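You operate a simulated robot arm through the tools that you are given. There is no shell and no other tool. Be economical: measure what you need, move in short steps, check, and stop when the job is done.

The job below is to be done with a simulated two-armed robot. You get a single attempt, and the scene is never put back.

JOB
Open the narrow drawer, take the grey bung on the dark top of the chest and put it away in the inside of the narrow drawer, then shut the drawer. Then open the wide drawer. Do these in the order given. Set down upright: grey bung.

The check looks at the end state, three seconds after you hand in, the way a careful person would. Anything else that was tipped, shoved, dropped, spilled or broken makes it a failure.

ROBOT AND FRAMES
Two 7-joint arms with two-finger parallel grippers on one trunk, on a base that drives. Base frame: it is fixed to the floor where the robot stands at the start and does not move with it; the origin is under the middle of the robot, x ahead of it, y to its left, z up. Lengths are in mm, angles in degrees, forces in N, time in s.
The left shoulder is at the start at [60, 189, 1103], the right one opposite. With the tool pointing down near the work surface each hand reaches from about 100 to 640 mm from the robot's upright axis, wherever it stands, measured 20 degrees to its own side. Places, roughly: grey bung [-3250, 5250, 750]; inside of the narrow drawer [600, -200, 700]; narrow drawer [500, -100, 700]; wide drawer [900, 300, 700]. Payload 3.43 kg a hand.
Tool frame (each hand has its own): the origin (TCP) lies between the finger pads and is the grasp point; the fingertips stand 30 mm ahead of it; z points along the fingers, y is the line along which they close. Largest opening 94 mm; finger width 28, thickness 10; the body of the gripper, 50 by 96 mm, starts 55 mm behind the TCP.
Orientation is that of the tool frame in the base frame, as a unit quaternion [w, x, y, z]. With the fingers straight down and closing along the base's y, the tool's x points along the base's -x, its y along +y and its z along -z.

CONTROLS
- The arms move only by the tool arm_command. It takes "left_targets", "right_targets" or both (then of equal length, played together; a hand with none holds still); each is a list of rows, each a list of 3 entries, a list of its own where there are three numbers: the shift along the base's x, y, z in units of 25 mm (1.0 is 25 mm), then the turn, a rotation vector about the base's x, y, z in units of 6 degrees (1.0 is 6 degrees), then the gripper command, from -1 (fully open) to 1 (shut), values between in proportion. In form: [[[tx, ty, tz], [ax, ay, az], fingers], ...]. A call has 1 to 10 rows; each row shifts and turns the commanded pose from where the row before left it. A call with a number of a shift or a turn outside -1 to 1 is refused whole. Each row takes 0.2 s and may step no farther than 50 mm and 8.6 degrees from the row before; otherwise, or with a gripper value out of range, the whole call is refused. A pose out of reach is approached as far as the arm can. The call stops where the force on the tool passes 40 N (or 10 N more than at its start, if that is more) or the arm is blocked; 0.2 s more then pass. Each finger travels about 153 mm/s and halts on what it meets, pressing with about 43 N; the grip force reading is that of the motor and also rises with nothing between the fingers. The clock runs only during rows and for 0.2 s after the last one: add rows that do not move to give the fingers time. It gives the time, the measured TCP pose, the force on the tool (base axes), the opening and the grip force at its end, in the units of the frame above (readings bear some noise), with the torque about the TCP (base axes, N m) and any sound that the robot's microphone picked up.
- Cameras (640 x 400 px; columns grow to the right, rows downward): "scene" is now at [-5.1, 24.4, 1632.8]; the picture's right is [0.44, -0.90, 0.00], its down [-0.81, -0.39, -0.43] and it looks along [0.39, 0.19, -0.90] (base axes); focal length 264 px, centre (320, 200). "left" rides on the left gripper at [76, -14, -102] in its tool frame; the picture's right is [0.18, 0.98, 0.00], its down [-0.75, 0.14, -0.64] and it looks along [-0.63, 0.12, 0.77] (tool axes); focal length 243 px, centre (320, 200). "right" rides on the right gripper at [76, 14, -103] in its tool frame; the picture's right is [-0.18, 0.98, 0.00], its down [-0.75, -0.14, -0.64] and it looks along [-0.63, -0.12, 0.77] (tool axes); focal length 243 px, centre (320, 200). There is no depth. A picture from a camera that has moved, and an enlarged one, comes with that camera's place and axes in the base frame and with its lens.
- get_image(camera): a new picture of that camera. No time passes.
- raise_lower(by): slides the trunk up (or, below 0, down) by that many mm; the arms and the scene camera ride with it, the base frame stays. It gives what a move gives, with no picture.
- steer(legs): drives the robot by 1 to 6 legs, each [ahead, left, turn to the left] in mm, mm and degrees, along the robot's own axes; the way and the turn of a leg run together, so that a leg with both is an arc; at most 1500 mm and 180 degrees a leg. The arms and the cameras ride along, it lands a little off, and it stops where it bumps. It gives what a move gives.
- aim_head(pan, tilt): turns the head with the scene camera to pan (to the left, within 86 degrees either way) and tilt (down, from -29 to 69), counted from straight ahead of the robot. It gives what a move gives.
- zoom(camera, box): a new picture of the part [left, top, right, bottom] of that camera's present view, enlarged. No time passes.
- hand_in(): hands the job in; it is judged then, once.

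Go step by step. Nothing tells you exact positions but the pictures and the camera data: compare them with the known pose of the tool, close in by small moves and look again before you grip or let go. The budget is 165 turns and 138 pictures, counting those below and the enlarged ones. Unless the task says otherwise, let go and move clear before handing in, and close with one line.

The tools are called as name(argument=value, ...) on one line, values as JSON. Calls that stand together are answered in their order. arm_command: Moves the arms, as the interface text tells. Its arguments: {"type":"object","properties":{"left_targets":{"type":"array","items":{"type":"array"}},"right_targets":{"type":"array","items":{"type":"array"}}},"required":[]} The other tools are called the same way: raise_lower (by) slides the trunk up or down; steer (legs) drives the base; aim_head (pan, tilt) turns the head that bears the scene camera; get_image (camera) takes a picture; zoom (camera, box) takes an enlarged picture of a part of a camera's view; hand_in () hands the job in.

At the start:

```text
t: 0.0
left_position: [326.3, 377.7, 1051.6]
left_orientation: [0.0, -0.001, 1.0, 0.0]
left_ft_force: [0.8, -0.6, 0.4]
left_ft_torque: [0.01, 0.04, -0.01]
left_gripper_width: 94.1
left_grip_force: 0.0
right_position: [345.6, 50.5, 982.0]
right_orientation: [0.0, 0.0, 1.0, 0.0]
right_ft_force: [0.4, -0.7, -0.1]
right_ft_torque: [-0.01, -0.01, 0.0]
right_gripper_width: 94.0
right_grip_force: 0.0
trunk travel left (down, up): [-775.0, 215.0]
robot x, y, heading: [1.1, 1.5, 0.0]
head pan, tilt: [25.8, 64.3]
```

scene: 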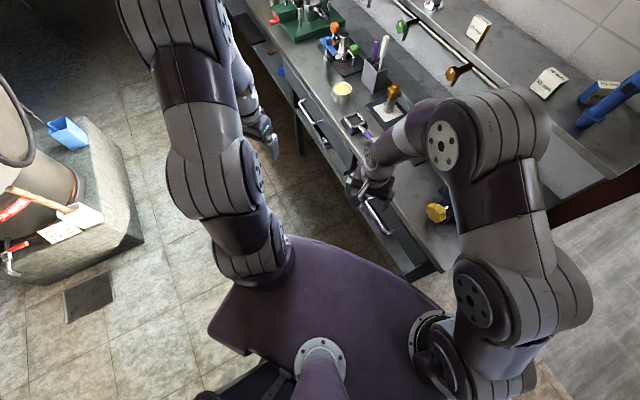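
right: 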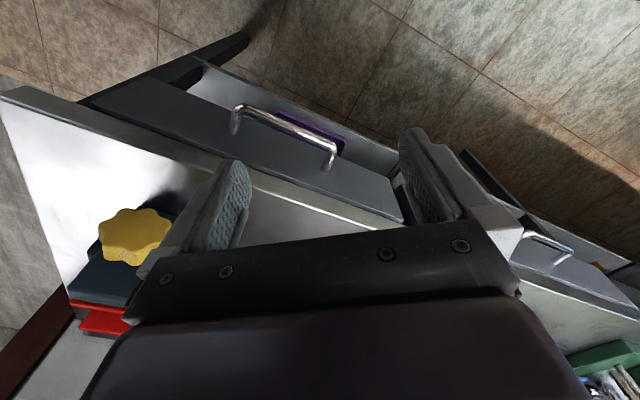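
left: 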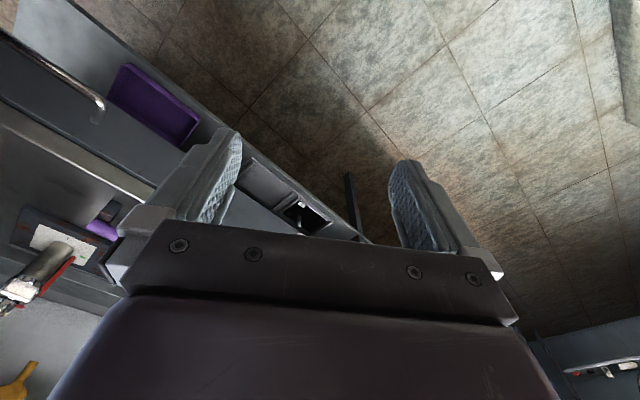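

I see a bench with drawers ahead of me, running diagonally; the bung should be far behind-left. I first look at the drawers and around.

aim_head(pan=0, tilt=50)

get_image(camera="scene")

aim_head(pan=60, tilt=25)

get_image(camera="scene")

```text
t: 0.9
left_position: [326.7, 378.4, 1052.5]
left_orientation: [0.0, -0.001, 1.0, 0.001]
left_ft_force: [0.2, -1.5, 0.4]
left_ft_torque: [-0.03, 0.02, -0.03]
left_gripper_width: 94.0
left_grip_force: 0.0
right_position: [345.8, 51.0, 981.9]
right_orientation: [0.0, 0.0, 1.0, 0.001]
right_ft_force: [-1.1, -0.4, 0.0]
right_ft_torque: [-0.02, 0.01, 0.0]
right_gripper_width: 94.2
right_grip_force: 0.0
trunk travel left (down, up): [-775.0, 215.0]
robot x, y, heading: [-0.6, -1.3, 0.1]
head pan, tilt: [0.0, 50.0]
```

```text
134 pictures are left
camera scene: at [16.4, -2.3, 1650.1], right [0.0, -1.0, 0.0], down [-0.77, 0.0, -0.64], along [0.64, 0.0, -0.77], focal length 264 px, centre (320, 200)
```

scene: 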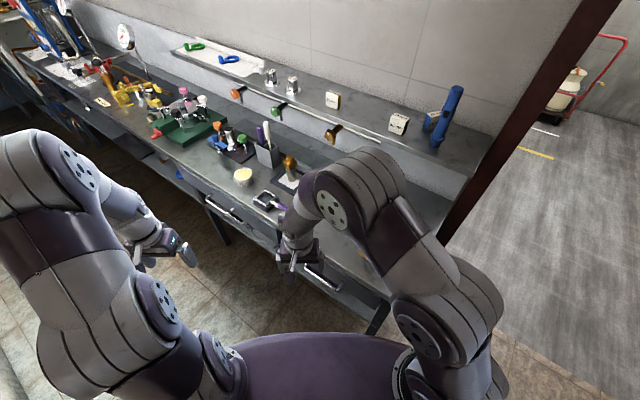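

```text
t: 2.2
left_position: [326.6, 378.0, 1051.7]
left_orientation: [0.001, 0.0, 1.0, 0.0]
left_ft_force: [-0.2, -0.4, 0.0]
left_ft_torque: [0.0, 0.03, 0.02]
left_gripper_width: 94.0
left_grip_force: 0.1
right_position: [344.3, 50.7, 983.3]
right_orientation: [0.0, 0.0, 1.0, 0.0]
right_ft_force: [0.4, -0.2, 0.9]
right_ft_torque: [-0.03, 0.02, -0.03]
right_gripper_width: 94.1
right_grip_force: 0.1
trunk travel left (down, up): [-775.0, 215.0]
robot x, y, heading: [-1.0, -1.8, -0.1]
head pan, tilt: [60.0, 25.0]
```

```text
133 pictures are left
camera scene: at [-14.4, 77.4, 1687.6], right [0.87, -0.5, 0.0], down [-0.21, -0.37, -0.91], along [0.45, 0.78, -0.42], focal length 264 px, centre (320, 200)
```

scene: 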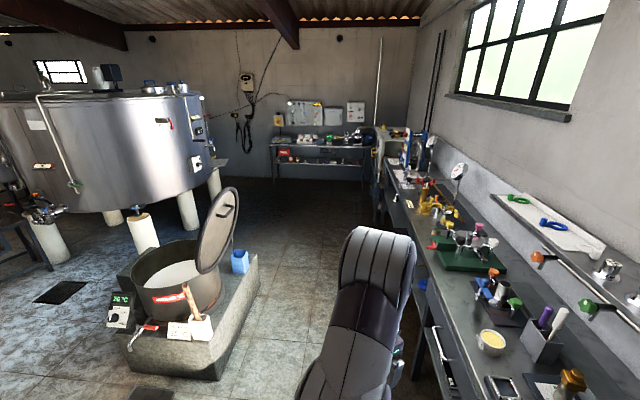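

The bench front runs diagonally, about 53° from base x, so I back off along its normal and turn to face it.

steer(legs=[[-320, 240, 0], [0, 0, -37]])

aim_head(pan=0, tilt=45)

get_image(camera="scene")

```text
t: 6.4
left_position: [175.5, 345.5, 1050.8]
left_orientation: [0.001, 0.319, 0.948, 0.0]
left_ft_force: [-0.4, 0.0, 0.8]
left_ft_torque: [0.0, 0.02, -0.01]
left_gripper_width: 94.0
left_grip_force: 0.1
right_position: [-8.2, 73.4, 981.9]
right_orientation: [0.0, 0.318, 0.948, 0.001]
right_ft_force: [0.2, 1.3, -0.3]
right_ft_torque: [0.04, 0.0, -0.02]
right_gripper_width: 94.0
right_grip_force: 0.1
trunk travel left (down, up): [-775.0, 215.0]
robot x, y, heading: [-315.6, 239.8, -37.1]
head pan, tilt: [60.0, 25.0]
```

```text
t: 7.7
left_position: [174.9, 345.5, 1052.1]
left_orientation: [0.0, 0.317, 0.948, 0.0]
left_ft_force: [-0.7, -0.3, -0.3]
left_ft_torque: [-0.01, -0.02, 0.01]
left_gripper_width: 93.8
left_grip_force: 0.1
right_position: [-8.3, 72.4, 982.3]
right_orientation: [-0.001, 0.318, 0.948, 0.0]
right_ft_force: [0.3, 0.5, -0.1]
right_ft_torque: [-0.03, 0.0, -0.01]
right_gripper_width: 94.0
right_grip_force: 0.1
trunk travel left (down, up): [-775.0, 215.0]
robot x, y, heading: [-315.3, 241.7, -37.1]
head pan, tilt: [0.0, 45.0]
```

```text
132 pictures are left
camera scene: at [-297.6, 226.0, 1657.1], right [-0.6, -0.8, 0.0], down [-0.56, 0.43, -0.71], along [0.56, -0.43, -0.71], focal length 264 px, centre (320, 200)
```

scene: 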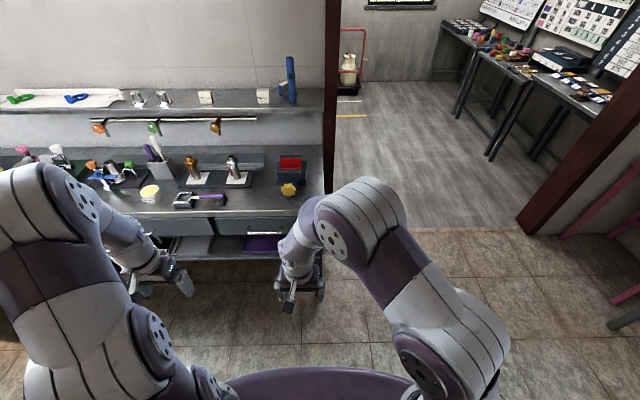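

Now square to the bench; arms block part of the drawer fronts. I zoom on them.

zoom(camera="scene", box=[100, 130, 340, 280])

get_image(camera="left")

get_image(camera="right")

```text
2.67 times, centred on (220, 205) of scene
camera zoom: at [-297.6, 226.0, 1657.1], right [-0.6, -0.8, 0.0], down [-0.56, 0.43, -0.71], along [0.56, -0.43, -0.71], focal length 703 px, centre (587, 187)
```

zoom: 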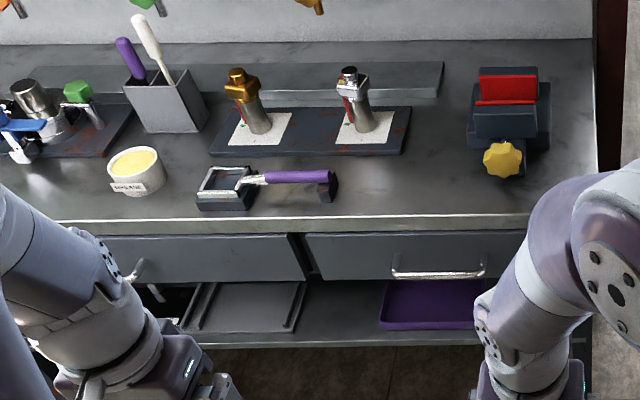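

```text
130 pictures are left
camera left: at [104.6, 381.2, 1153.2], right [0.45, 0.89, 0.0], down [0.69, -0.34, 0.64], along [0.57, -0.29, -0.77], focal length 243 px, centre (320, 200)
```

left: 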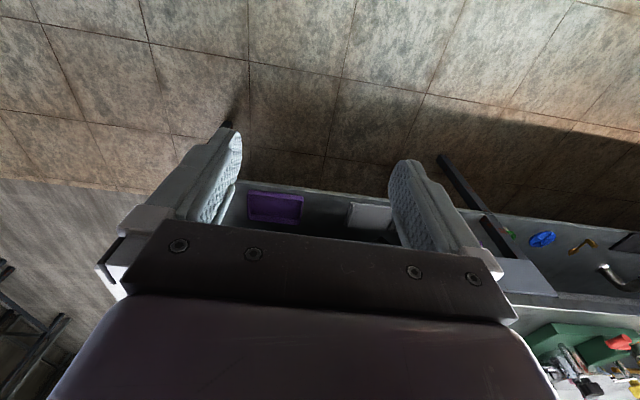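

```text
129 pictures are left
camera right: at [-59.7, 130.2, 1085.5], right [0.74, 0.67, 0.0], down [0.52, -0.57, 0.64], along [0.43, -0.48, -0.77], focal length 243 px, centre (320, 200)
```

right: 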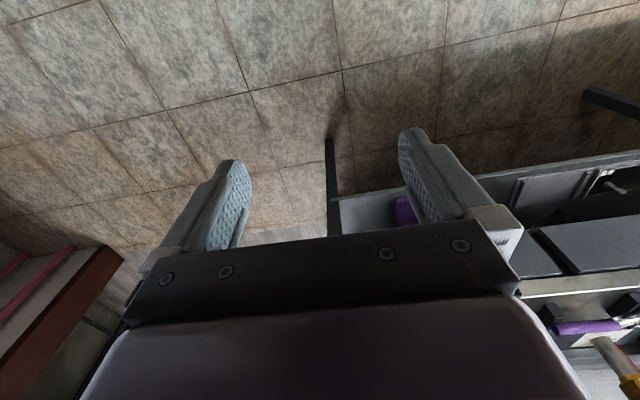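

Two drawers side by side; my right arm hides part of them. I move the right hand to the right and look again.

arm_command(right_targets=[[[-0.75, -1, 0], [0, 0, 0], -1], [[-0.75, -1, 0], [0, 0, 0], -1], [[-0.75, -1, 0], [0, 0, 0], -1], [[-0.75, -1, 0], [0, 0, 0], -1], [[-0.75, -1, 0], [0, 0, 0], -1], [[-0.75, -1, 0], [0, 0, 0], -1], [[-0.75, -1, 0], [0, 0, 0], -1], [[-0.75, -1, 0], [0, 0, 0], -1], [[-0.75, -1, 0], [0, 0, 0], -1], [[-0.75, -1, 0], [0, 0, 0], -1]])

get_image(camera="scene")

```text
t: 9.9
left_position: [174.1, 344.4, 1052.2]
left_orientation: [0.0, 0.317, 0.948, 0.0]
left_ft_force: [0.8, 0.3, 0.8]
left_ft_torque: [0.01, 0.03, 0.02]
left_gripper_width: 93.9
left_grip_force: 0.2
right_position: [-195.4, -176.5, 981.8]
right_orientation: [0.0, 0.318, 0.948, 0.0]
right_ft_force: [-0.1, -0.4, 0.3]
right_ft_torque: [0.02, -0.01, 0.04]
right_gripper_width: 93.8
right_grip_force: 0.0
trunk travel left (down, up): [-775.0, 215.0]
robot x, y, heading: [-312.4, 241.7, -37.2]
head pan, tilt: [0.0, 45.0]
```

```text
128 pictures are left
camera scene: at [-298.5, 224.8, 1657.0], right [-0.6, -0.8, 0.0], down [-0.56, 0.43, -0.71], along [0.56, -0.43, -0.71], focal length 264 px, centre (320, 200)
```

scene: 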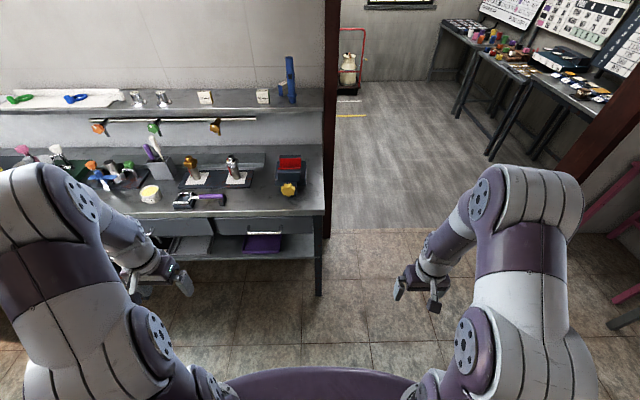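

The right drawer is clear now. I strafe left to see both drawers between the arms.

steer(legs=[[0, 350, 0]])

get_image(camera="scene")

zoom(camera="scene", box=[180, 130, 420, 280])

```text
t: 12.2
left_position: [386.3, 623.0, 1052.2]
left_orientation: [0.0, 0.319, 0.948, 0.0]
left_ft_force: [-0.4, 0.1, -0.1]
left_ft_torque: [0.03, -0.01, 0.05]
left_gripper_width: 94.2
left_grip_force: 0.0
right_position: [14.7, 101.8, 983.2]
right_orientation: [0.0, 0.319, 0.948, 0.0]
right_ft_force: [-1.6, -0.5, -0.7]
right_ft_torque: [0.01, 0.01, -0.01]
right_gripper_width: 94.0
right_grip_force: 0.1
trunk travel left (down, up): [-775.0, 215.0]
robot x, y, heading: [-105.2, 517.1, -37.2]
head pan, tilt: [0.0, 45.0]
```

```text
127 pictures are left
camera scene: at [-86.8, 503.8, 1657.0], right [-0.6, -0.8, 0.0], down [-0.56, 0.43, -0.71], along [0.56, -0.43, -0.71], focal length 264 px, centre (320, 200)
```

scene: 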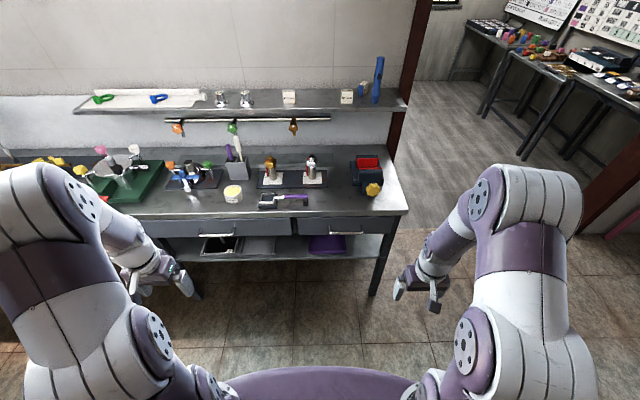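

```text
2.67 times, centred on (300, 205) of scene
camera zoom: at [-86.8, 503.8, 1657.0], right [-0.6, -0.8, 0.0], down [-0.56, 0.43, -0.71], along [0.56, -0.43, -0.71], focal length 703 px, centre (373, 187)
```

zoom: 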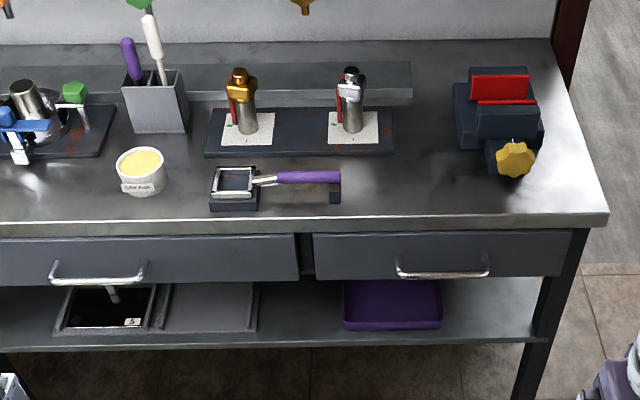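

The right drawer (about 255 px) is the narrow one and the left is wide. I'll grip its handle with the tool horizontal, fingers above and below the bar, so I first turn the right hand.

arm_command(right_targets=[[[0, 0, 0], [0.13, -0.952, -0.679], -1], [[0, 0, 0], [0.13, -0.952, -0.679], -1], [[0, 0, 0], [0.13, -0.952, -0.679], -1], [[0, 0, 0], [0.13, -0.952, -0.679], -1], [[0, 0, 0], [0.13, -0.952, -0.679], -1], [[0, 0, 0], [0.13, -0.952, -0.679], -1], [[0, 0, 0], [0.13, -0.952, -0.679], -1], [[0, 0, 0], [0.13, -0.952, -0.679], -1], [[0, 0, 0], [0.13, -0.952, -0.679], -1]])

arm_command(right_targets=[[[0, 0, 0], [0.13, -0.952, -0.679], -1], [[0, 0, 0], [0.13, -0.952, -0.679], -1], [[0, 0, 0], [0.13, -0.952, -0.679], -1], [[0, 0, 0], [0.13, -0.952, -0.679], -1], [[0, 0, 0], [0.13, -0.952, -0.679], -1], [[0, 0, 0], [0.13, -0.952, -0.679], -1], [[0, 0, 0], [0.13, -0.952, -0.679], -1], [[0, 0, 0], [0.13, -0.952, -0.679], -1]])

raise_lower(by=-200)

get_image(camera="scene")

get_image(camera="right")

```text
t: 14.2
left_position: [385.5, 622.9, 1051.3]
left_orientation: [0.0, 0.319, 0.948, 0.0]
left_ft_force: [0.9, -0.7, 0.4]
left_ft_torque: [-0.03, 0.0, 0.01]
left_gripper_width: 93.9
left_grip_force: 0.0
right_position: [15.2, 103.0, 982.8]
right_orientation: [0.386, 0.559, 0.709, 0.19]
right_ft_force: [-0.8, 1.0, -0.2]
right_ft_torque: [-0.02, 0.03, 0.0]
right_gripper_width: 94.1
right_grip_force: 0.0
trunk travel left (down, up): [-775.0, 215.0]
robot x, y, heading: [-103.5, 517.8, -37.0]
head pan, tilt: [0.0, 45.0]
```

```text
t: 16.0
left_position: [385.7, 623.1, 1051.1]
left_orientation: [0.0, 0.319, 0.948, 0.0]
left_ft_force: [0.7, -0.5, 0.4]
left_ft_torque: [0.04, 0.0, 0.0]
left_gripper_width: 94.1
left_grip_force: 0.0
right_position: [19.7, 106.8, 981.0]
right_orientation: [0.43, 0.59, 0.649, 0.216]
right_ft_force: [1.0, 0.3, 0.2]
right_ft_torque: [-0.02, -0.01, -0.03]
right_gripper_width: 93.8
right_grip_force: 0.1
right hand out of reach, approached as far as the arm can: row 2, 3, 4, 5, 6, 7, 8
trunk travel left (down, up): [-775.0, 215.0]
robot x, y, heading: [-103.3, 519.4, -37.3]
head pan, tilt: [0.0, 45.0]
```

```text
t: 18.2
left_position: [386.1, 624.3, 852.3]
left_orientation: [0.0, 0.318, 0.948, 0.0]
left_ft_force: [-0.4, 0.1, 0.3]
left_ft_torque: [0.0, -0.05, -0.01]
left_gripper_width: 93.8
left_grip_force: 0.1
right_position: [19.8, 106.0, 780.7]
right_orientation: [0.43, 0.59, 0.649, 0.216]
right_ft_force: [0.6, -0.4, -0.6]
right_ft_torque: [-0.01, 0.03, -0.02]
right_gripper_width: 94.2
right_grip_force: 0.0
trunk travel left (down, up): [-575.0, 415.0]
robot x, y, heading: [-106.4, 518.5, -37.3]
head pan, tilt: [0.0, 45.0]
```

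```text
125 pictures are left
camera scene: at [-86.7, 504.2, 1457.1], right [-0.6, -0.8, 0.0], down [-0.56, 0.43, -0.71], along [0.56, -0.43, -0.71], focal length 264 px, centre (320, 200)
```

scene: 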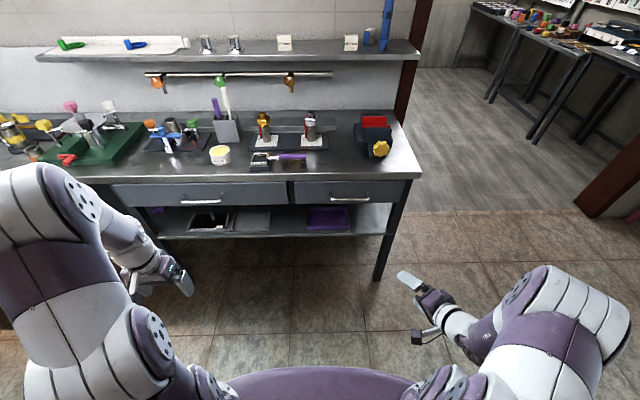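

```text
124 pictures are left
camera right: at [-50.2, 204.4, 824.3], right [0.56, 0.03, 0.83], down [-0.65, -0.6, 0.46], along [0.51, -0.8, -0.31], focal length 243 px, centre (320, 200)
```

right: 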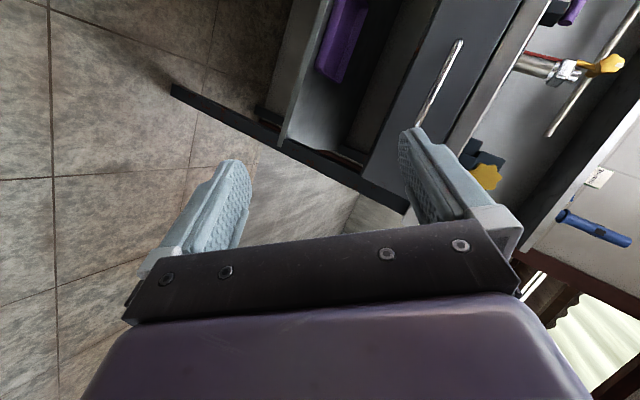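

The wrist can't finish the turn this close to the body; I extend the hand forward 155 mm to see if it completes.

arm_command(right_targets=[[[1, -0.76, 0], [0, 0, 0], -1], [[1, -0.76, 0], [0, 0, 0], -1], [[1, -0.76, 0], [0, 0, 0], -1], [[1, -0.76, 0], [0, 0, 0], -1], [[1, -0.76, 0], [0, 0, 0], -1], [[0, 0, 0], [0, 0, 0], -1]])

get_image(camera="scene")

```text
t: 19.6
left_position: [384.9, 623.8, 852.5]
left_orientation: [0.0, 0.319, 0.948, 0.001]
left_ft_force: [0.9, 0.3, -1.3]
left_ft_torque: [0.01, -0.02, 0.01]
left_gripper_width: 94.0
left_grip_force: 0.1
right_position: [145.1, 11.6, 781.1]
right_orientation: [0.43, 0.59, 0.649, 0.216]
right_ft_force: [-0.9, 0.3, 0.2]
right_ft_torque: [0.01, -0.05, -0.03]
right_gripper_width: 93.8
right_grip_force: 0.1
trunk travel left (down, up): [-575.0, 415.0]
robot x, y, heading: [-100.7, 521.2, -37.3]
head pan, tilt: [0.0, 45.0]
```

```text
123 pictures are left
camera scene: at [-87.1, 504.6, 1457.1], right [-0.6, -0.8, 0.0], down [-0.56, 0.43, -0.71], along [0.56, -0.43, -0.71], focal length 264 px, centre (320, 200)
```

scene: 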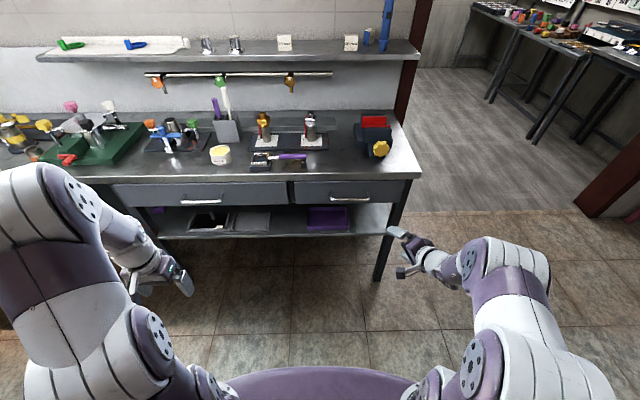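

arm_command(right_targets=[[[0, 0, 0], [0.095, -0.906, -0.634], -1], [[0, 0, 0], [0.095, -0.906, -0.634], -1], [[0, 0, 0], [0.095, -0.906, -0.634], -1], [[0, 0, 0], [0.095, -0.906, -0.634], -1], [[0, 0, 0], [0.095, -0.906, -0.634], -1], [[0, 0, 0], [0.095, -0.906, -0.634], -1], [[0, 0, 0], [0.095, -0.906, -0.634], -1]])

get_image(camera="scene")

get_image(camera="right")

```text
t: 21.2
left_position: [385.5, 622.3, 853.2]
left_orientation: [0.0, 0.319, 0.948, -0.001]
left_ft_force: [-0.1, -1.0, 0.0]
left_ft_torque: [0.06, 0.0, 0.02]
left_gripper_width: 93.9
left_grip_force: 0.1
right_position: [235.8, -76.1, 831.2]
right_orientation: [0.632, 0.633, 0.318, 0.316]
right_ft_force: [0.3, 0.0, -0.1]
right_ft_torque: [-0.02, 0.01, -0.01]
right_gripper_width: 93.8
right_grip_force: 0.2
right hand out of reach, approached as far as the arm can: row 3, 4, 5, 6, 7
trunk travel left (down, up): [-575.0, 415.0]
robot x, y, heading: [-99.5, 519.8, -37.2]
head pan, tilt: [0.0, 45.0]
```

```text
122 pictures are left
camera scene: at [-86.3, 503.6, 1457.0], right [-0.6, -0.8, 0.0], down [-0.56, 0.43, -0.71], along [0.56, -0.43, -0.71], focal length 264 px, centre (320, 200)
```

scene: 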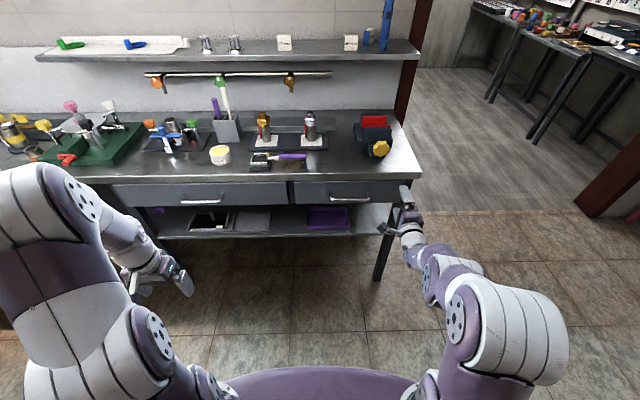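

```text
121 pictures are left
camera right: at [200.2, 45.4, 845.9], right [-0.11, -0.15, 0.98], down [-0.97, -0.22, -0.14], along [0.24, -0.96, -0.12], focal length 243 px, centre (320, 200)
```

right: 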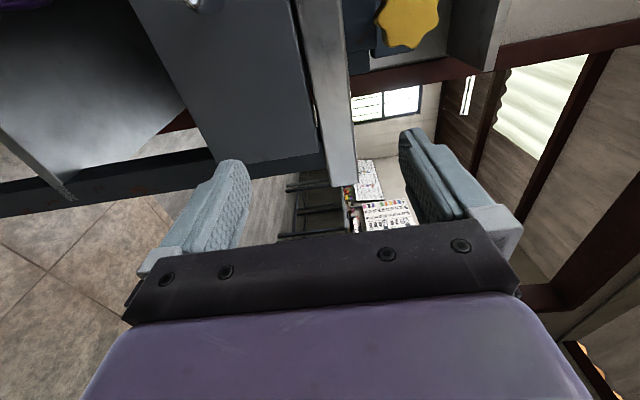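

The hand is now horizontal. I zoom to fix the handle position by triangulation.

zoom(camera="scene", box=[270, 140, 430, 240])

```text
4.00 times, centred on (350, 190) of scene
camera zoom: at [-86.3, 503.6, 1457.0], right [-0.6, -0.8, 0.0], down [-0.56, 0.43, -0.71], along [0.56, -0.43, -0.71], focal length 1054 px, centre (200, 240)
```

zoom: 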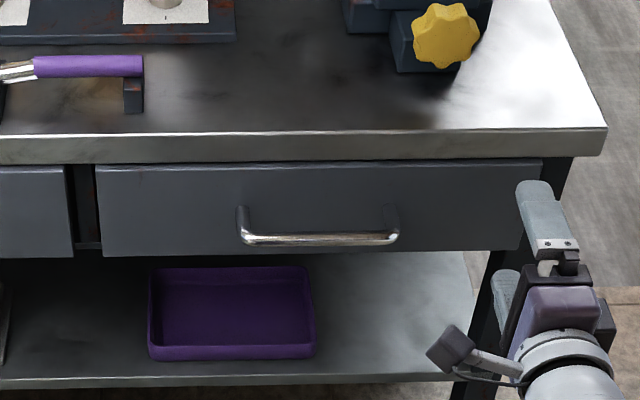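

The bar triangulates to about (418, -22, 738), 142 mm long, standing about 43 mm off the front. I lower the trunk and strafe so the open hand faces it.

raise_lower(by=-93)

steer(legs=[[0, 153, 0]])

get_image(camera="right")

get_image(camera="scene")

```text
t: 22.4
left_position: [385.7, 622.5, 759.2]
left_orientation: [0.0, 0.319, 0.948, 0.0]
left_ft_force: [-0.4, 0.9, -0.7]
left_ft_torque: [0.05, 0.01, -0.01]
left_gripper_width: 94.0
left_grip_force: 0.1
right_position: [235.2, -77.5, 738.2]
right_orientation: [0.631, 0.633, 0.318, 0.315]
right_ft_force: [-0.5, -0.8, 0.6]
right_ft_torque: [0.02, -0.01, 0.01]
right_gripper_width: 93.8
right_grip_force: 0.1
trunk travel left (down, up): [-482.0, 508.0]
robot x, y, heading: [-101.6, 516.2, -37.0]
head pan, tilt: [0.0, 45.0]
```

```text
t: 23.8
left_position: [479.4, 744.5, 758.2]
left_orientation: [0.0, 0.319, 0.948, -0.001]
left_ft_force: [0.4, -0.2, 0.8]
left_ft_torque: [-0.01, -0.01, 0.03]
left_gripper_width: 93.9
left_grip_force: 0.1
right_position: [329.4, 46.0, 737.6]
right_orientation: [0.632, 0.633, 0.319, 0.314]
right_ft_force: [-0.5, 1.3, 0.1]
right_ft_torque: [-0.01, 0.0, -0.05]
right_gripper_width: 93.9
right_grip_force: 0.1
trunk travel left (down, up): [-482.0, 508.0]
robot x, y, heading: [-12.1, 642.3, -37.4]
head pan, tilt: [0.0, 45.0]
```

```text
119 pictures are left
camera right: at [292.5, 168.2, 753.4], right [-0.1, -0.15, 0.98], down [-0.97, -0.22, -0.13], along [0.23, -0.96, -0.12], focal length 243 px, centre (320, 200)
```

right: 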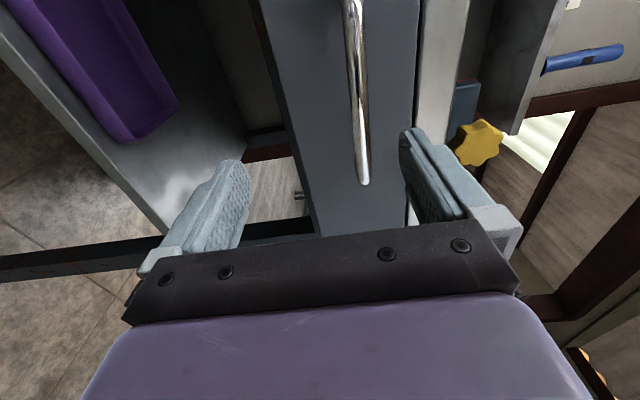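

```text
118 pictures are left
camera scene: at [7.1, 627.4, 1364.0], right [-0.61, -0.8, 0.0], down [-0.56, 0.43, -0.71], along [0.56, -0.43, -0.71], focal length 264 px, centre (320, 200)
```

scene: 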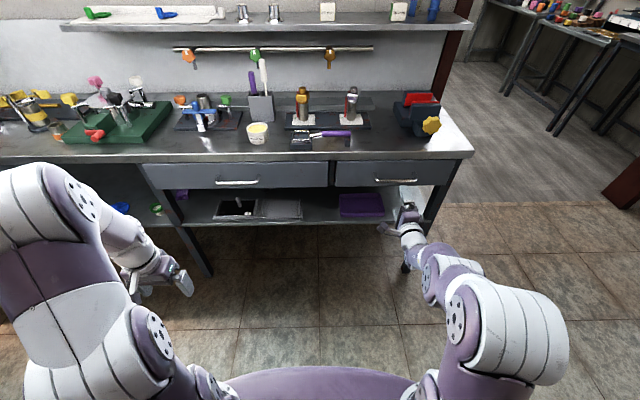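

The hand camera suggests the bar is higher (~770) and nearer than the badly-conditioned scene triangulation. I check with another zoom.

zoom(camera="scene", box=[320, 130, 480, 230])

zoom(camera="right", box=[240, 0, 560, 200])

```text
4.00 times, centred on (400, 180) of scene
camera zoom: at [7.1, 627.4, 1364.0], right [-0.61, -0.8, 0.0], down [-0.56, 0.43, -0.71], along [0.56, -0.43, -0.71], focal length 1054 px, centre (0, 280)
```

zoom: 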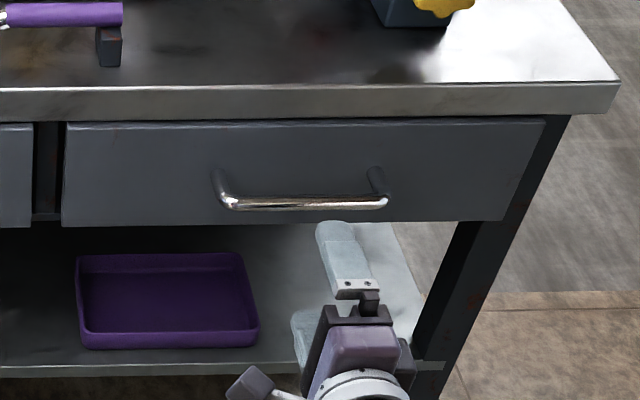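

```text
2.00 times, centred on (400, 100) of right
camera zoom: at [292.5, 168.2, 753.4], right [-0.1, -0.15, 0.98], down [-0.97, -0.22, -0.13], along [0.23, -0.96, -0.12], focal length 485 px, centre (160, 400)
```

zoom: 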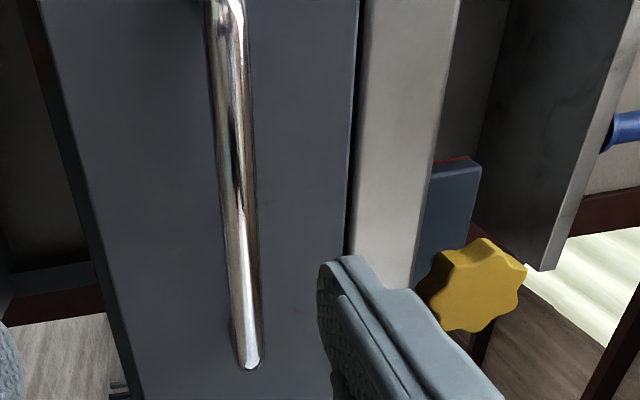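

Refined estimate: bar about z 767, 85 mm ahead of the TCP. I raise 30 and drive forward 50, then check.

raise_lower(by=30)

steer(legs=[[45, 4, 0]])

get_image(camera="right")

zoom(camera="scene", box=[320, 130, 480, 230])

```text
t: 24.6
left_position: [478.4, 744.8, 788.9]
left_orientation: [0.0, 0.32, 0.947, 0.001]
left_ft_force: [0.4, 0.2, 0.3]
left_ft_torque: [-0.01, -0.01, 0.0]
left_gripper_width: 94.0
left_grip_force: 0.0
right_position: [328.0, 45.6, 768.1]
right_orientation: [0.631, 0.634, 0.319, 0.315]
right_ft_force: [-0.1, -0.7, -1.1]
right_ft_torque: [-0.03, -0.03, 0.02]
right_gripper_width: 94.0
right_grip_force: 0.0
trunk travel left (down, up): [-512.0, 478.0]
robot x, y, heading: [-10.3, 641.6, -37.7]
head pan, tilt: [0.0, 45.0]
```

```text
t: 25.5
left_position: [518.9, 718.7, 788.7]
left_orientation: [-0.001, 0.319, 0.948, 0.0]
left_ft_force: [0.7, -0.3, -0.1]
left_ft_torque: [0.03, 0.03, -0.02]
left_gripper_width: 94.0
left_grip_force: 0.0
right_position: [367.6, 21.0, 767.2]
right_orientation: [0.631, 0.634, 0.319, 0.314]
right_ft_force: [0.7, -1.0, -0.7]
right_ft_torque: [0.0, -0.03, 0.01]
right_gripper_width: 93.9
right_grip_force: 0.0
trunk travel left (down, up): [-512.0, 478.0]
robot x, y, heading: [27.3, 619.2, -37.1]
head pan, tilt: [0.0, 45.0]
```

```text
115 pictures are left
camera right: at [331.4, 143.0, 782.1], right [-0.1, -0.15, 0.98], down [-0.97, -0.22, -0.13], along [0.23, -0.96, -0.12], focal length 243 px, centre (320, 200)
```

right: 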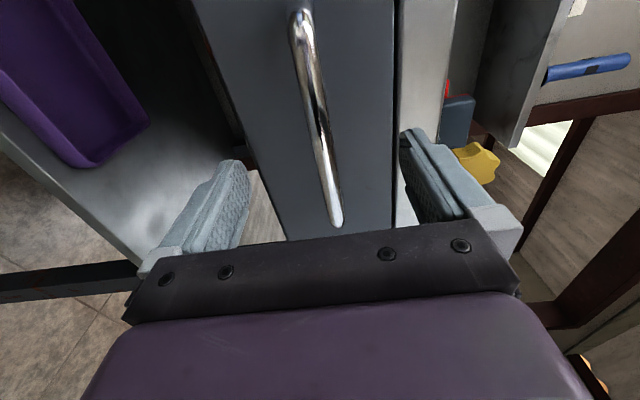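

```text
4.00 times, centred on (400, 180) of scene
camera zoom: at [46.4, 600.9, 1394.0], right [-0.61, -0.8, 0.0], down [-0.56, 0.43, -0.71], along [0.56, -0.43, -0.71], focal length 1054 px, centre (0, 280)
```

zoom: 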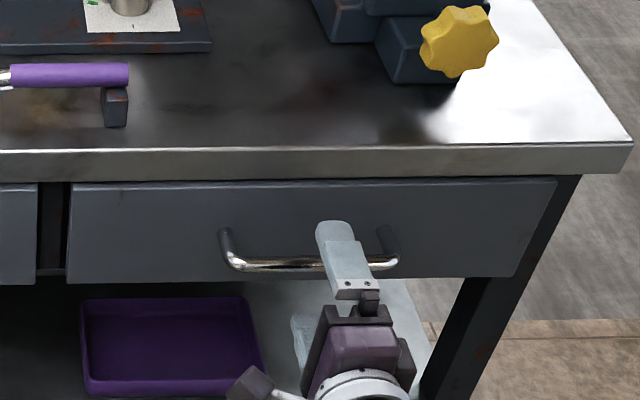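

The bar lies level between the fingers. I half-close the fingers to clear the bench edge, then drive in 30 mm.

arm_command(right_targets=[[[0, 0, 0], [0, 0, 0], 0.05], [[0, 0, 0], [0, 0, 0], 0.05]])

steer(legs=[[30, 15, 0]])

get_image(camera="right")

zoom(camera="scene", box=[320, 130, 480, 230])

```text
t: 26.1
left_position: [516.7, 721.1, 788.9]
left_orientation: [0.0, 0.321, 0.947, -0.001]
left_ft_force: [-0.2, 0.1, 0.0]
left_ft_torque: [0.0, 0.02, 0.02]
left_gripper_width: 94.0
left_grip_force: 0.0
right_position: [365.9, 21.7, 768.4]
right_orientation: [0.631, 0.634, 0.318, 0.315]
right_ft_force: [-0.4, 0.0, 0.8]
right_ft_torque: [0.02, 0.0, 0.01]
right_gripper_width: 44.7
right_grip_force: 0.2
trunk travel left (down, up): [-512.0, 478.0]
robot x, y, heading: [26.5, 617.3, -37.2]
head pan, tilt: [0.0, 45.0]
```

```text
t: 26.9
left_position: [549.9, 714.6, 787.6]
left_orientation: [-0.001, 0.32, 0.948, 0.0]
left_ft_force: [0.1, -0.4, -0.8]
left_ft_torque: [-0.04, 0.05, 0.0]
left_gripper_width: 94.2
left_grip_force: 0.0
right_position: [400.6, 15.0, 767.4]
right_orientation: [0.631, 0.634, 0.319, 0.314]
right_ft_force: [0.3, 1.1, 0.7]
right_ft_torque: [-0.04, 0.03, -0.05]
right_gripper_width: 44.7
right_grip_force: 0.1
trunk travel left (down, up): [-512.0, 478.0]
robot x, y, heading: [62.0, 611.3, -37.4]
head pan, tilt: [0.0, 45.0]
```

```text
113 pictures are left
camera right: at [364.7, 137.2, 782.4], right [-0.1, -0.15, 0.98], down [-0.97, -0.22, -0.13], along [0.24, -0.96, -0.12], focal length 243 px, centre (320, 200)
```

right: 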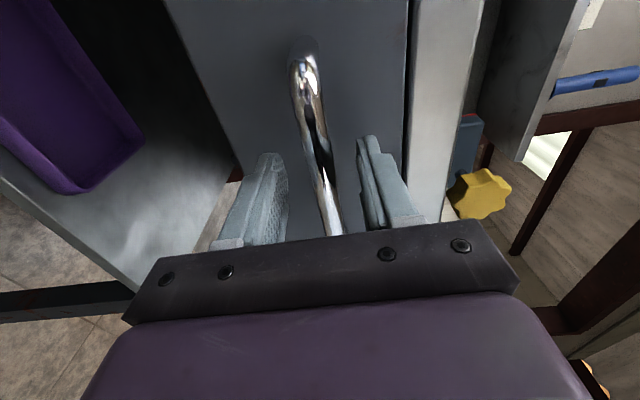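

```text
4.00 times, centred on (400, 180) of scene
camera zoom: at [79.6, 595.4, 1394.0], right [-0.61, -0.8, 0.0], down [-0.56, 0.43, -0.71], along [0.56, -0.43, -0.71], focal length 1054 px, centre (0, 280)
```

zoom: 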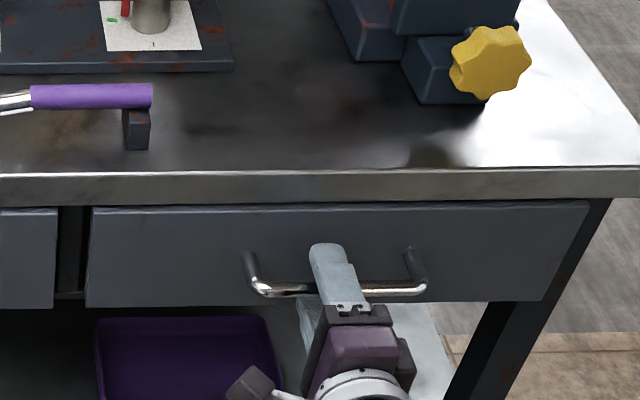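

The bar lies between the pads with tips past it. I close on it.

arm_command(right_targets=[[[0, 0, 0], [0, 0, 0], 1], [[0, 0, 0], [0, 0, 0], 1], [[0, 0, 0], [0, 0, 0], 1]])

get_image(camera="right")

```text
t: 27.7
left_position: [549.4, 715.3, 788.9]
left_orientation: [0.001, 0.32, 0.947, -0.001]
left_ft_force: [0.6, 0.8, -0.6]
left_ft_torque: [-0.03, 0.0, 0.0]
left_gripper_width: 94.0
left_grip_force: 0.1
right_position: [398.5, 16.8, 770.1]
right_orientation: [0.632, 0.632, 0.318, 0.315]
right_ft_force: [-6.3, 5.5, 8.3]
right_ft_torque: [0.37, -0.4, 0.73]
right_gripper_width: 13.8
right_grip_force: 44.9
trunk travel left (down, up): [-512.0, 478.0]
robot x, y, heading: [61.0, 610.0, -37.3]
head pan, tilt: [0.0, 45.0]
```

```text
111 pictures are left
camera right: at [362.5, 138.4, 784.5], right [-0.11, -0.15, 0.98], down [-0.97, -0.22, -0.14], along [0.24, -0.96, -0.12], focal length 243 px, centre (320, 200)
```

right: 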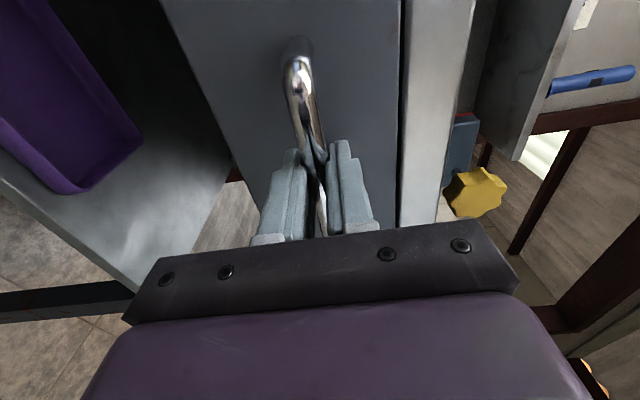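

Gripped at 13.8 mm. I pull by driving back.

steer(legs=[[-120, 0, 0]])

get_image(camera="scene")

```text
t: 29.0
left_position: [452.2, 786.2, 791.7]
left_orientation: [0.002, 0.32, 0.947, 0.001]
left_ft_force: [-1.1, -0.2, 0.5]
left_ft_torque: [-0.04, 0.01, 0.01]
left_gripper_width: 93.9
left_grip_force: 0.1
right_position: [301.3, 87.0, 769.0]
right_orientation: [0.633, 0.633, 0.316, 0.315]
right_ft_force: [-9.2, -13.9, 12.8]
right_ft_torque: [0.07, -0.17, -0.86]
right_gripper_width: 13.8
right_grip_force: 45.1
trunk travel left (down, up): [-512.0, 478.0]
robot x, y, heading: [-37.3, 684.8, -37.4]
head pan, tilt: [0.0, 45.0]
```

```text
110 pictures are left
camera scene: at [-22.1, 668.9, 1394.2], right [-0.61, -0.8, 0.0], down [-0.56, 0.43, -0.71], along [0.56, -0.43, -0.71], focal length 264 px, centre (320, 200)
```

scene: 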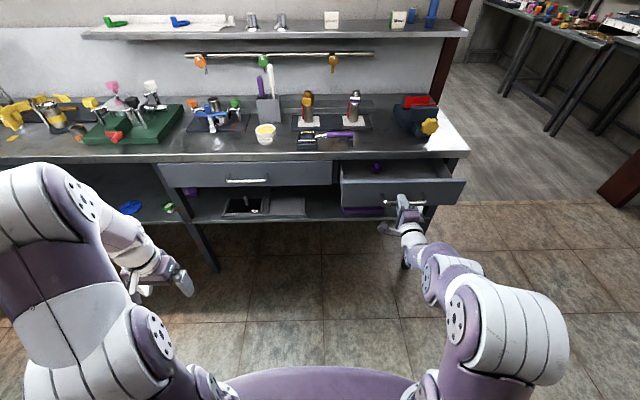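

The drawer comes out. I pull further.

steer(legs=[[-100, -6, 0]])

get_image(camera="scene")

```text
t: 30.1
left_position: [370.4, 844.3, 789.0]
left_orientation: [0.001, 0.319, 0.948, -0.001]
left_ft_force: [0.6, 0.0, 0.3]
left_ft_torque: [0.02, -0.03, 0.0]
left_gripper_width: 93.9
left_grip_force: 0.0
right_position: [220.9, 146.1, 770.6]
right_orientation: [0.632, 0.633, 0.318, 0.315]
right_ft_force: [7.8, 10.7, 4.9]
right_ft_torque: [0.43, -0.46, 0.42]
right_gripper_width: 13.7
right_grip_force: 45.1
trunk travel left (down, up): [-512.0, 478.0]
robot x, y, heading: [-115.4, 740.9, -37.2]
head pan, tilt: [0.0, 45.0]
```

```text
109 pictures are left
camera scene: at [-102.5, 727.4, 1394.1], right [-0.6, -0.8, 0.0], down [-0.56, 0.43, -0.71], along [0.56, -0.43, -0.71], focal length 264 px, centre (320, 200)
```

scene: 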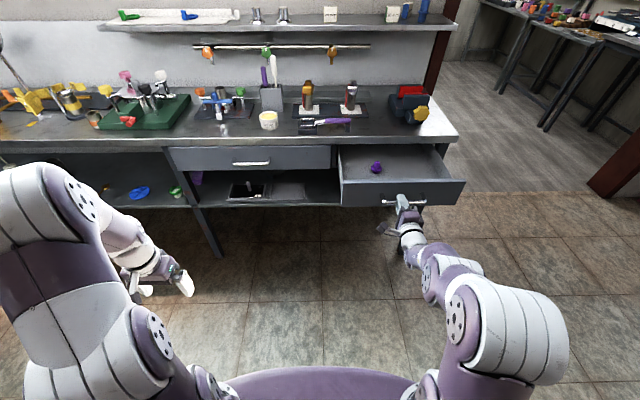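

Open about 220 mm, with a purple item inside to the left; room enough. I release and back away.

arm_command(right_targets=[[[0, 0, 0], [0, 0, 0], 0.0], [[0, 0, 0], [0, 0, 0], 0.0], [[0, 0, 0], [0, 0, 0], 0.0]])

steer(legs=[[-250, 0, 0]])

get_image(camera="scene")

zoom(camera="scene", box=[280, 80, 480, 205])

```text
t: 30.9
left_position: [370.4, 842.8, 788.5]
left_orientation: [0.0, 0.318, 0.948, 0.0]
left_ft_force: [0.4, -0.1, 0.4]
left_ft_torque: [-0.01, 0.0, 0.01]
left_gripper_width: 94.2
left_grip_force: 0.0
right_position: [221.1, 144.1, 768.2]
right_orientation: [0.631, 0.633, 0.319, 0.315]
right_ft_force: [0.1, 0.3, 0.1]
right_ft_torque: [-0.01, 0.0, 0.03]
right_gripper_width: 46.7
right_grip_force: 0.1
trunk travel left (down, up): [-512.0, 478.0]
robot x, y, heading: [-117.7, 741.3, -37.1]
head pan, tilt: [0.0, 45.0]
```

```text
t: 32.7
left_position: [170.3, 995.9, 789.2]
left_orientation: [0.0, 0.319, 0.948, 0.0]
left_ft_force: [-0.5, -0.4, 0.6]
left_ft_torque: [0.01, -0.04, 0.04]
left_gripper_width: 93.6
left_grip_force: 0.0
right_position: [21.4, 295.5, 769.8]
right_orientation: [0.631, 0.633, 0.318, 0.316]
right_ft_force: [0.5, -0.6, 0.5]
right_ft_torque: [-0.02, 0.06, -0.02]
right_gripper_width: 47.1
right_grip_force: 0.1
trunk travel left (down, up): [-512.0, 478.0]
robot x, y, heading: [-319.4, 890.8, -37.4]
head pan, tilt: [0.0, 45.0]
```

```text
108 pictures are left
camera scene: at [-301.6, 876.2, 1394.1], right [-0.6, -0.8, 0.0], down [-0.56, 0.43, -0.71], along [0.56, -0.43, -0.71], focal length 264 px, centre (320, 200)
```

scene: 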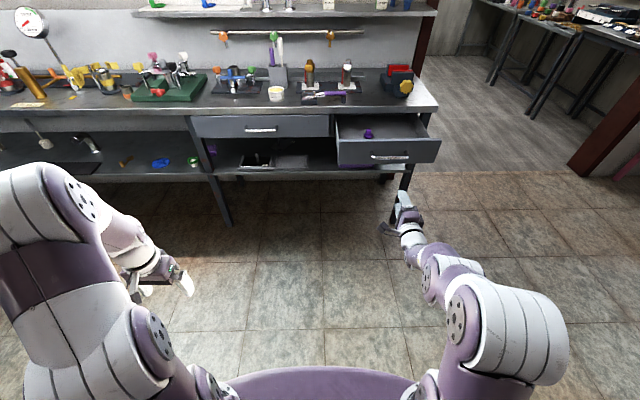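

```text
3.20 times, centred on (380, 142) of scene
camera zoom: at [-301.6, 876.2, 1394.1], right [-0.6, -0.8, 0.0], down [-0.56, 0.43, -0.71], along [0.56, -0.43, -0.71], focal length 843 px, centre (128, 384)
```

zoom: 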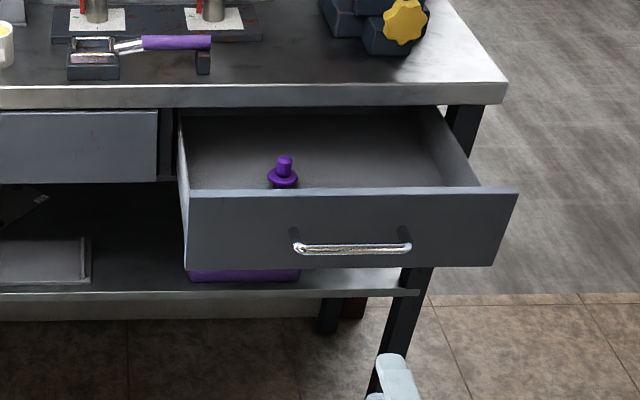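

Drawer is open. Now I need a route to the chest; I look around to both sides.

aim_head(pan=86, tilt=25)

get_image(camera="scene")

aim_head(pan=-86, tilt=25)

get_image(camera="scene")

```text
t: 34.3
left_position: [171.3, 994.4, 789.0]
left_orientation: [0.001, 0.319, 0.948, 0.001]
left_ft_force: [0.3, 0.0, -1.0]
left_ft_torque: [-0.02, 0.0, 0.02]
left_gripper_width: 93.9
left_grip_force: 0.0
right_position: [23.1, 295.6, 768.1]
right_orientation: [0.631, 0.633, 0.32, 0.316]
right_ft_force: [0.2, 0.0, 0.1]
right_ft_torque: [-0.01, 0.04, -0.01]
right_gripper_width: 47.2
right_grip_force: 0.1
trunk travel left (down, up): [-512.0, 478.0]
robot x, y, heading: [-313.9, 890.6, -37.2]
head pan, tilt: [85.9, 25.0]
```

```text
106 pictures are left
camera scene: at [-304.6, 993.8, 1424.6], right [0.75, -0.66, 0.0], down [-0.28, -0.32, -0.91], along [0.6, 0.68, -0.42], focal length 264 px, centre (320, 200)
```

scene: 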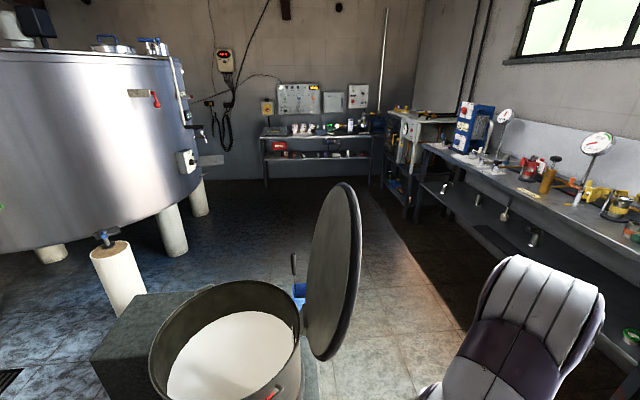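

```text
t: 36.9
left_position: [173.2, 995.3, 787.9]
left_orientation: [0.0, 0.32, 0.947, 0.0]
left_ft_force: [0.0, -0.1, -0.4]
left_ft_torque: [0.02, 0.02, -0.01]
left_gripper_width: 94.0
left_grip_force: 0.1
right_position: [22.7, 294.6, 768.4]
right_orientation: [0.631, 0.633, 0.319, 0.315]
right_ft_force: [0.0, 0.0, -0.3]
right_ft_torque: [0.0, 0.0, -0.01]
right_gripper_width: 47.0
right_grip_force: 0.2
trunk travel left (down, up): [-512.0, 478.0]
robot x, y, heading: [-317.6, 893.0, -37.1]
head pan, tilt: [-85.9, 25.0]
```

```text
105 pictures are left
camera scene: at [-415.7, 847.4, 1424.6], right [-0.84, 0.55, 0.0], down [0.23, 0.35, -0.91], along [-0.49, -0.76, -0.42], focal length 264 px, centre (320, 200)
```

scene: 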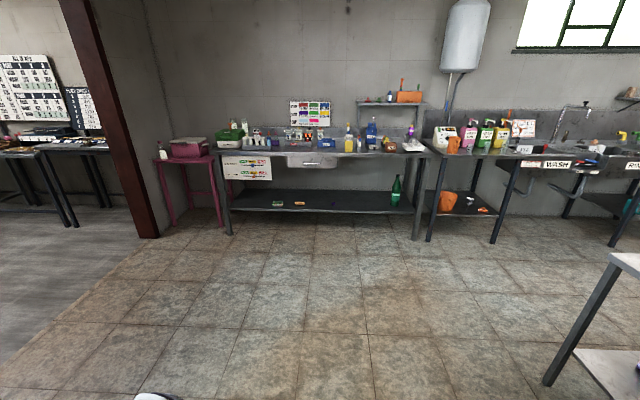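

The tub is close on my left, and a table stands behind me. I strafe away from the tub, turn towards the chest direction and look.

steer(legs=[[0, -500, 0], [0, 0, 155]])

aim_head(pan=0, tilt=20)

get_image(camera="scene")

aim_head(pan=50, tilt=25)

get_image(camera="scene")

```text
t: 46.2
left_position: [-1106.2, 610.6, 788.9]
left_orientation: [0.001, 0.851, -0.525, -0.001]
left_ft_force: [-0.6, 0.1, 0.6]
left_ft_torque: [0.01, 0.0, -0.04]
left_gripper_width: 93.9
left_grip_force: 0.1
right_position: [-664.1, 1173.1, 767.9]
right_orientation: [-0.164, -0.167, 0.689, 0.686]
right_ft_force: [-0.1, -0.2, 1.5]
right_ft_torque: [0.0, 0.01, 0.01]
right_gripper_width: 47.2
right_grip_force: 0.1
trunk travel left (down, up): [-512.0, 478.0]
robot x, y, heading: [-622.7, 490.8, 116.5]
head pan, tilt: [-85.9, 25.0]
```

```text
t: 47.8
left_position: [-1105.9, 611.9, 789.6]
left_orientation: [0.001, 0.851, -0.524, 0.0]
left_ft_force: [0.2, 0.0, -0.9]
left_ft_torque: [-0.01, 0.01, -0.02]
left_gripper_width: 94.2
left_grip_force: 0.1
right_position: [-664.8, 1174.1, 768.2]
right_orientation: [-0.164, -0.166, 0.689, 0.686]
right_ft_force: [-0.4, -0.3, -0.5]
right_ft_torque: [-0.02, -0.04, 0.01]
right_gripper_width: 46.6
right_grip_force: 0.1
trunk travel left (down, up): [-512.0, 478.0]
robot x, y, heading: [-624.0, 489.3, 116.4]
head pan, tilt: [0.0, 20.0]
```

```text
104 pictures are left
camera scene: at [-637.7, 516.1, 1432.7], right [0.89, 0.45, 0.0], down [0.15, -0.31, -0.94], along [-0.42, 0.84, -0.34], focal length 264 px, centre (320, 200)
```

scene: 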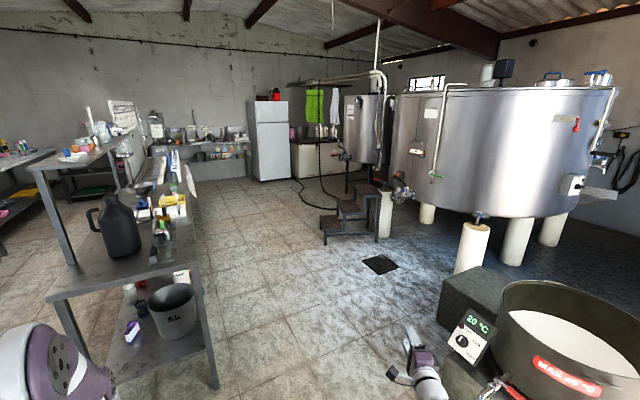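

```text
t: 49.0
left_position: [-1106.2, 611.4, 787.8]
left_orientation: [0.0, 0.851, -0.524, 0.0]
left_ft_force: [-0.9, 0.2, 0.3]
left_ft_torque: [-0.01, -0.03, 0.0]
left_gripper_width: 94.0
left_grip_force: 0.0
right_position: [-664.9, 1172.6, 768.1]
right_orientation: [-0.164, -0.168, 0.689, 0.686]
right_ft_force: [-0.2, 0.9, 1.1]
right_ft_torque: [-0.04, 0.0, 0.01]
right_gripper_width: 47.1
right_grip_force: 0.1
trunk travel left (down, up): [-512.0, 478.0]
robot x, y, heading: [-622.1, 492.2, 116.8]
head pan, tilt: [50.0, 25.0]
```

```text
103 pictures are left
camera scene: at [-685.6, 454.2, 1424.6], right [0.23, 0.97, 0.0], down [0.41, -0.1, -0.91], along [-0.88, 0.21, -0.42], focal length 264 px, centre (320, 200)
```

scene: 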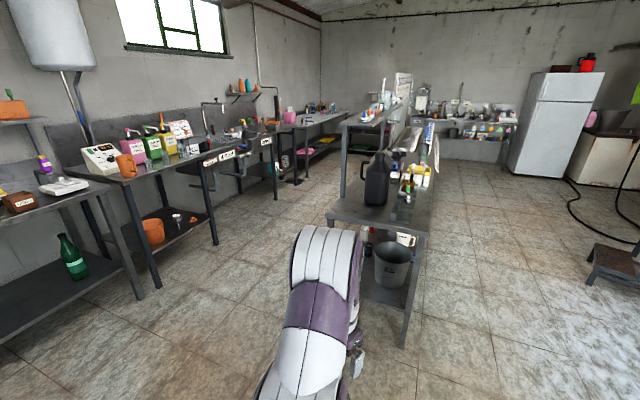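

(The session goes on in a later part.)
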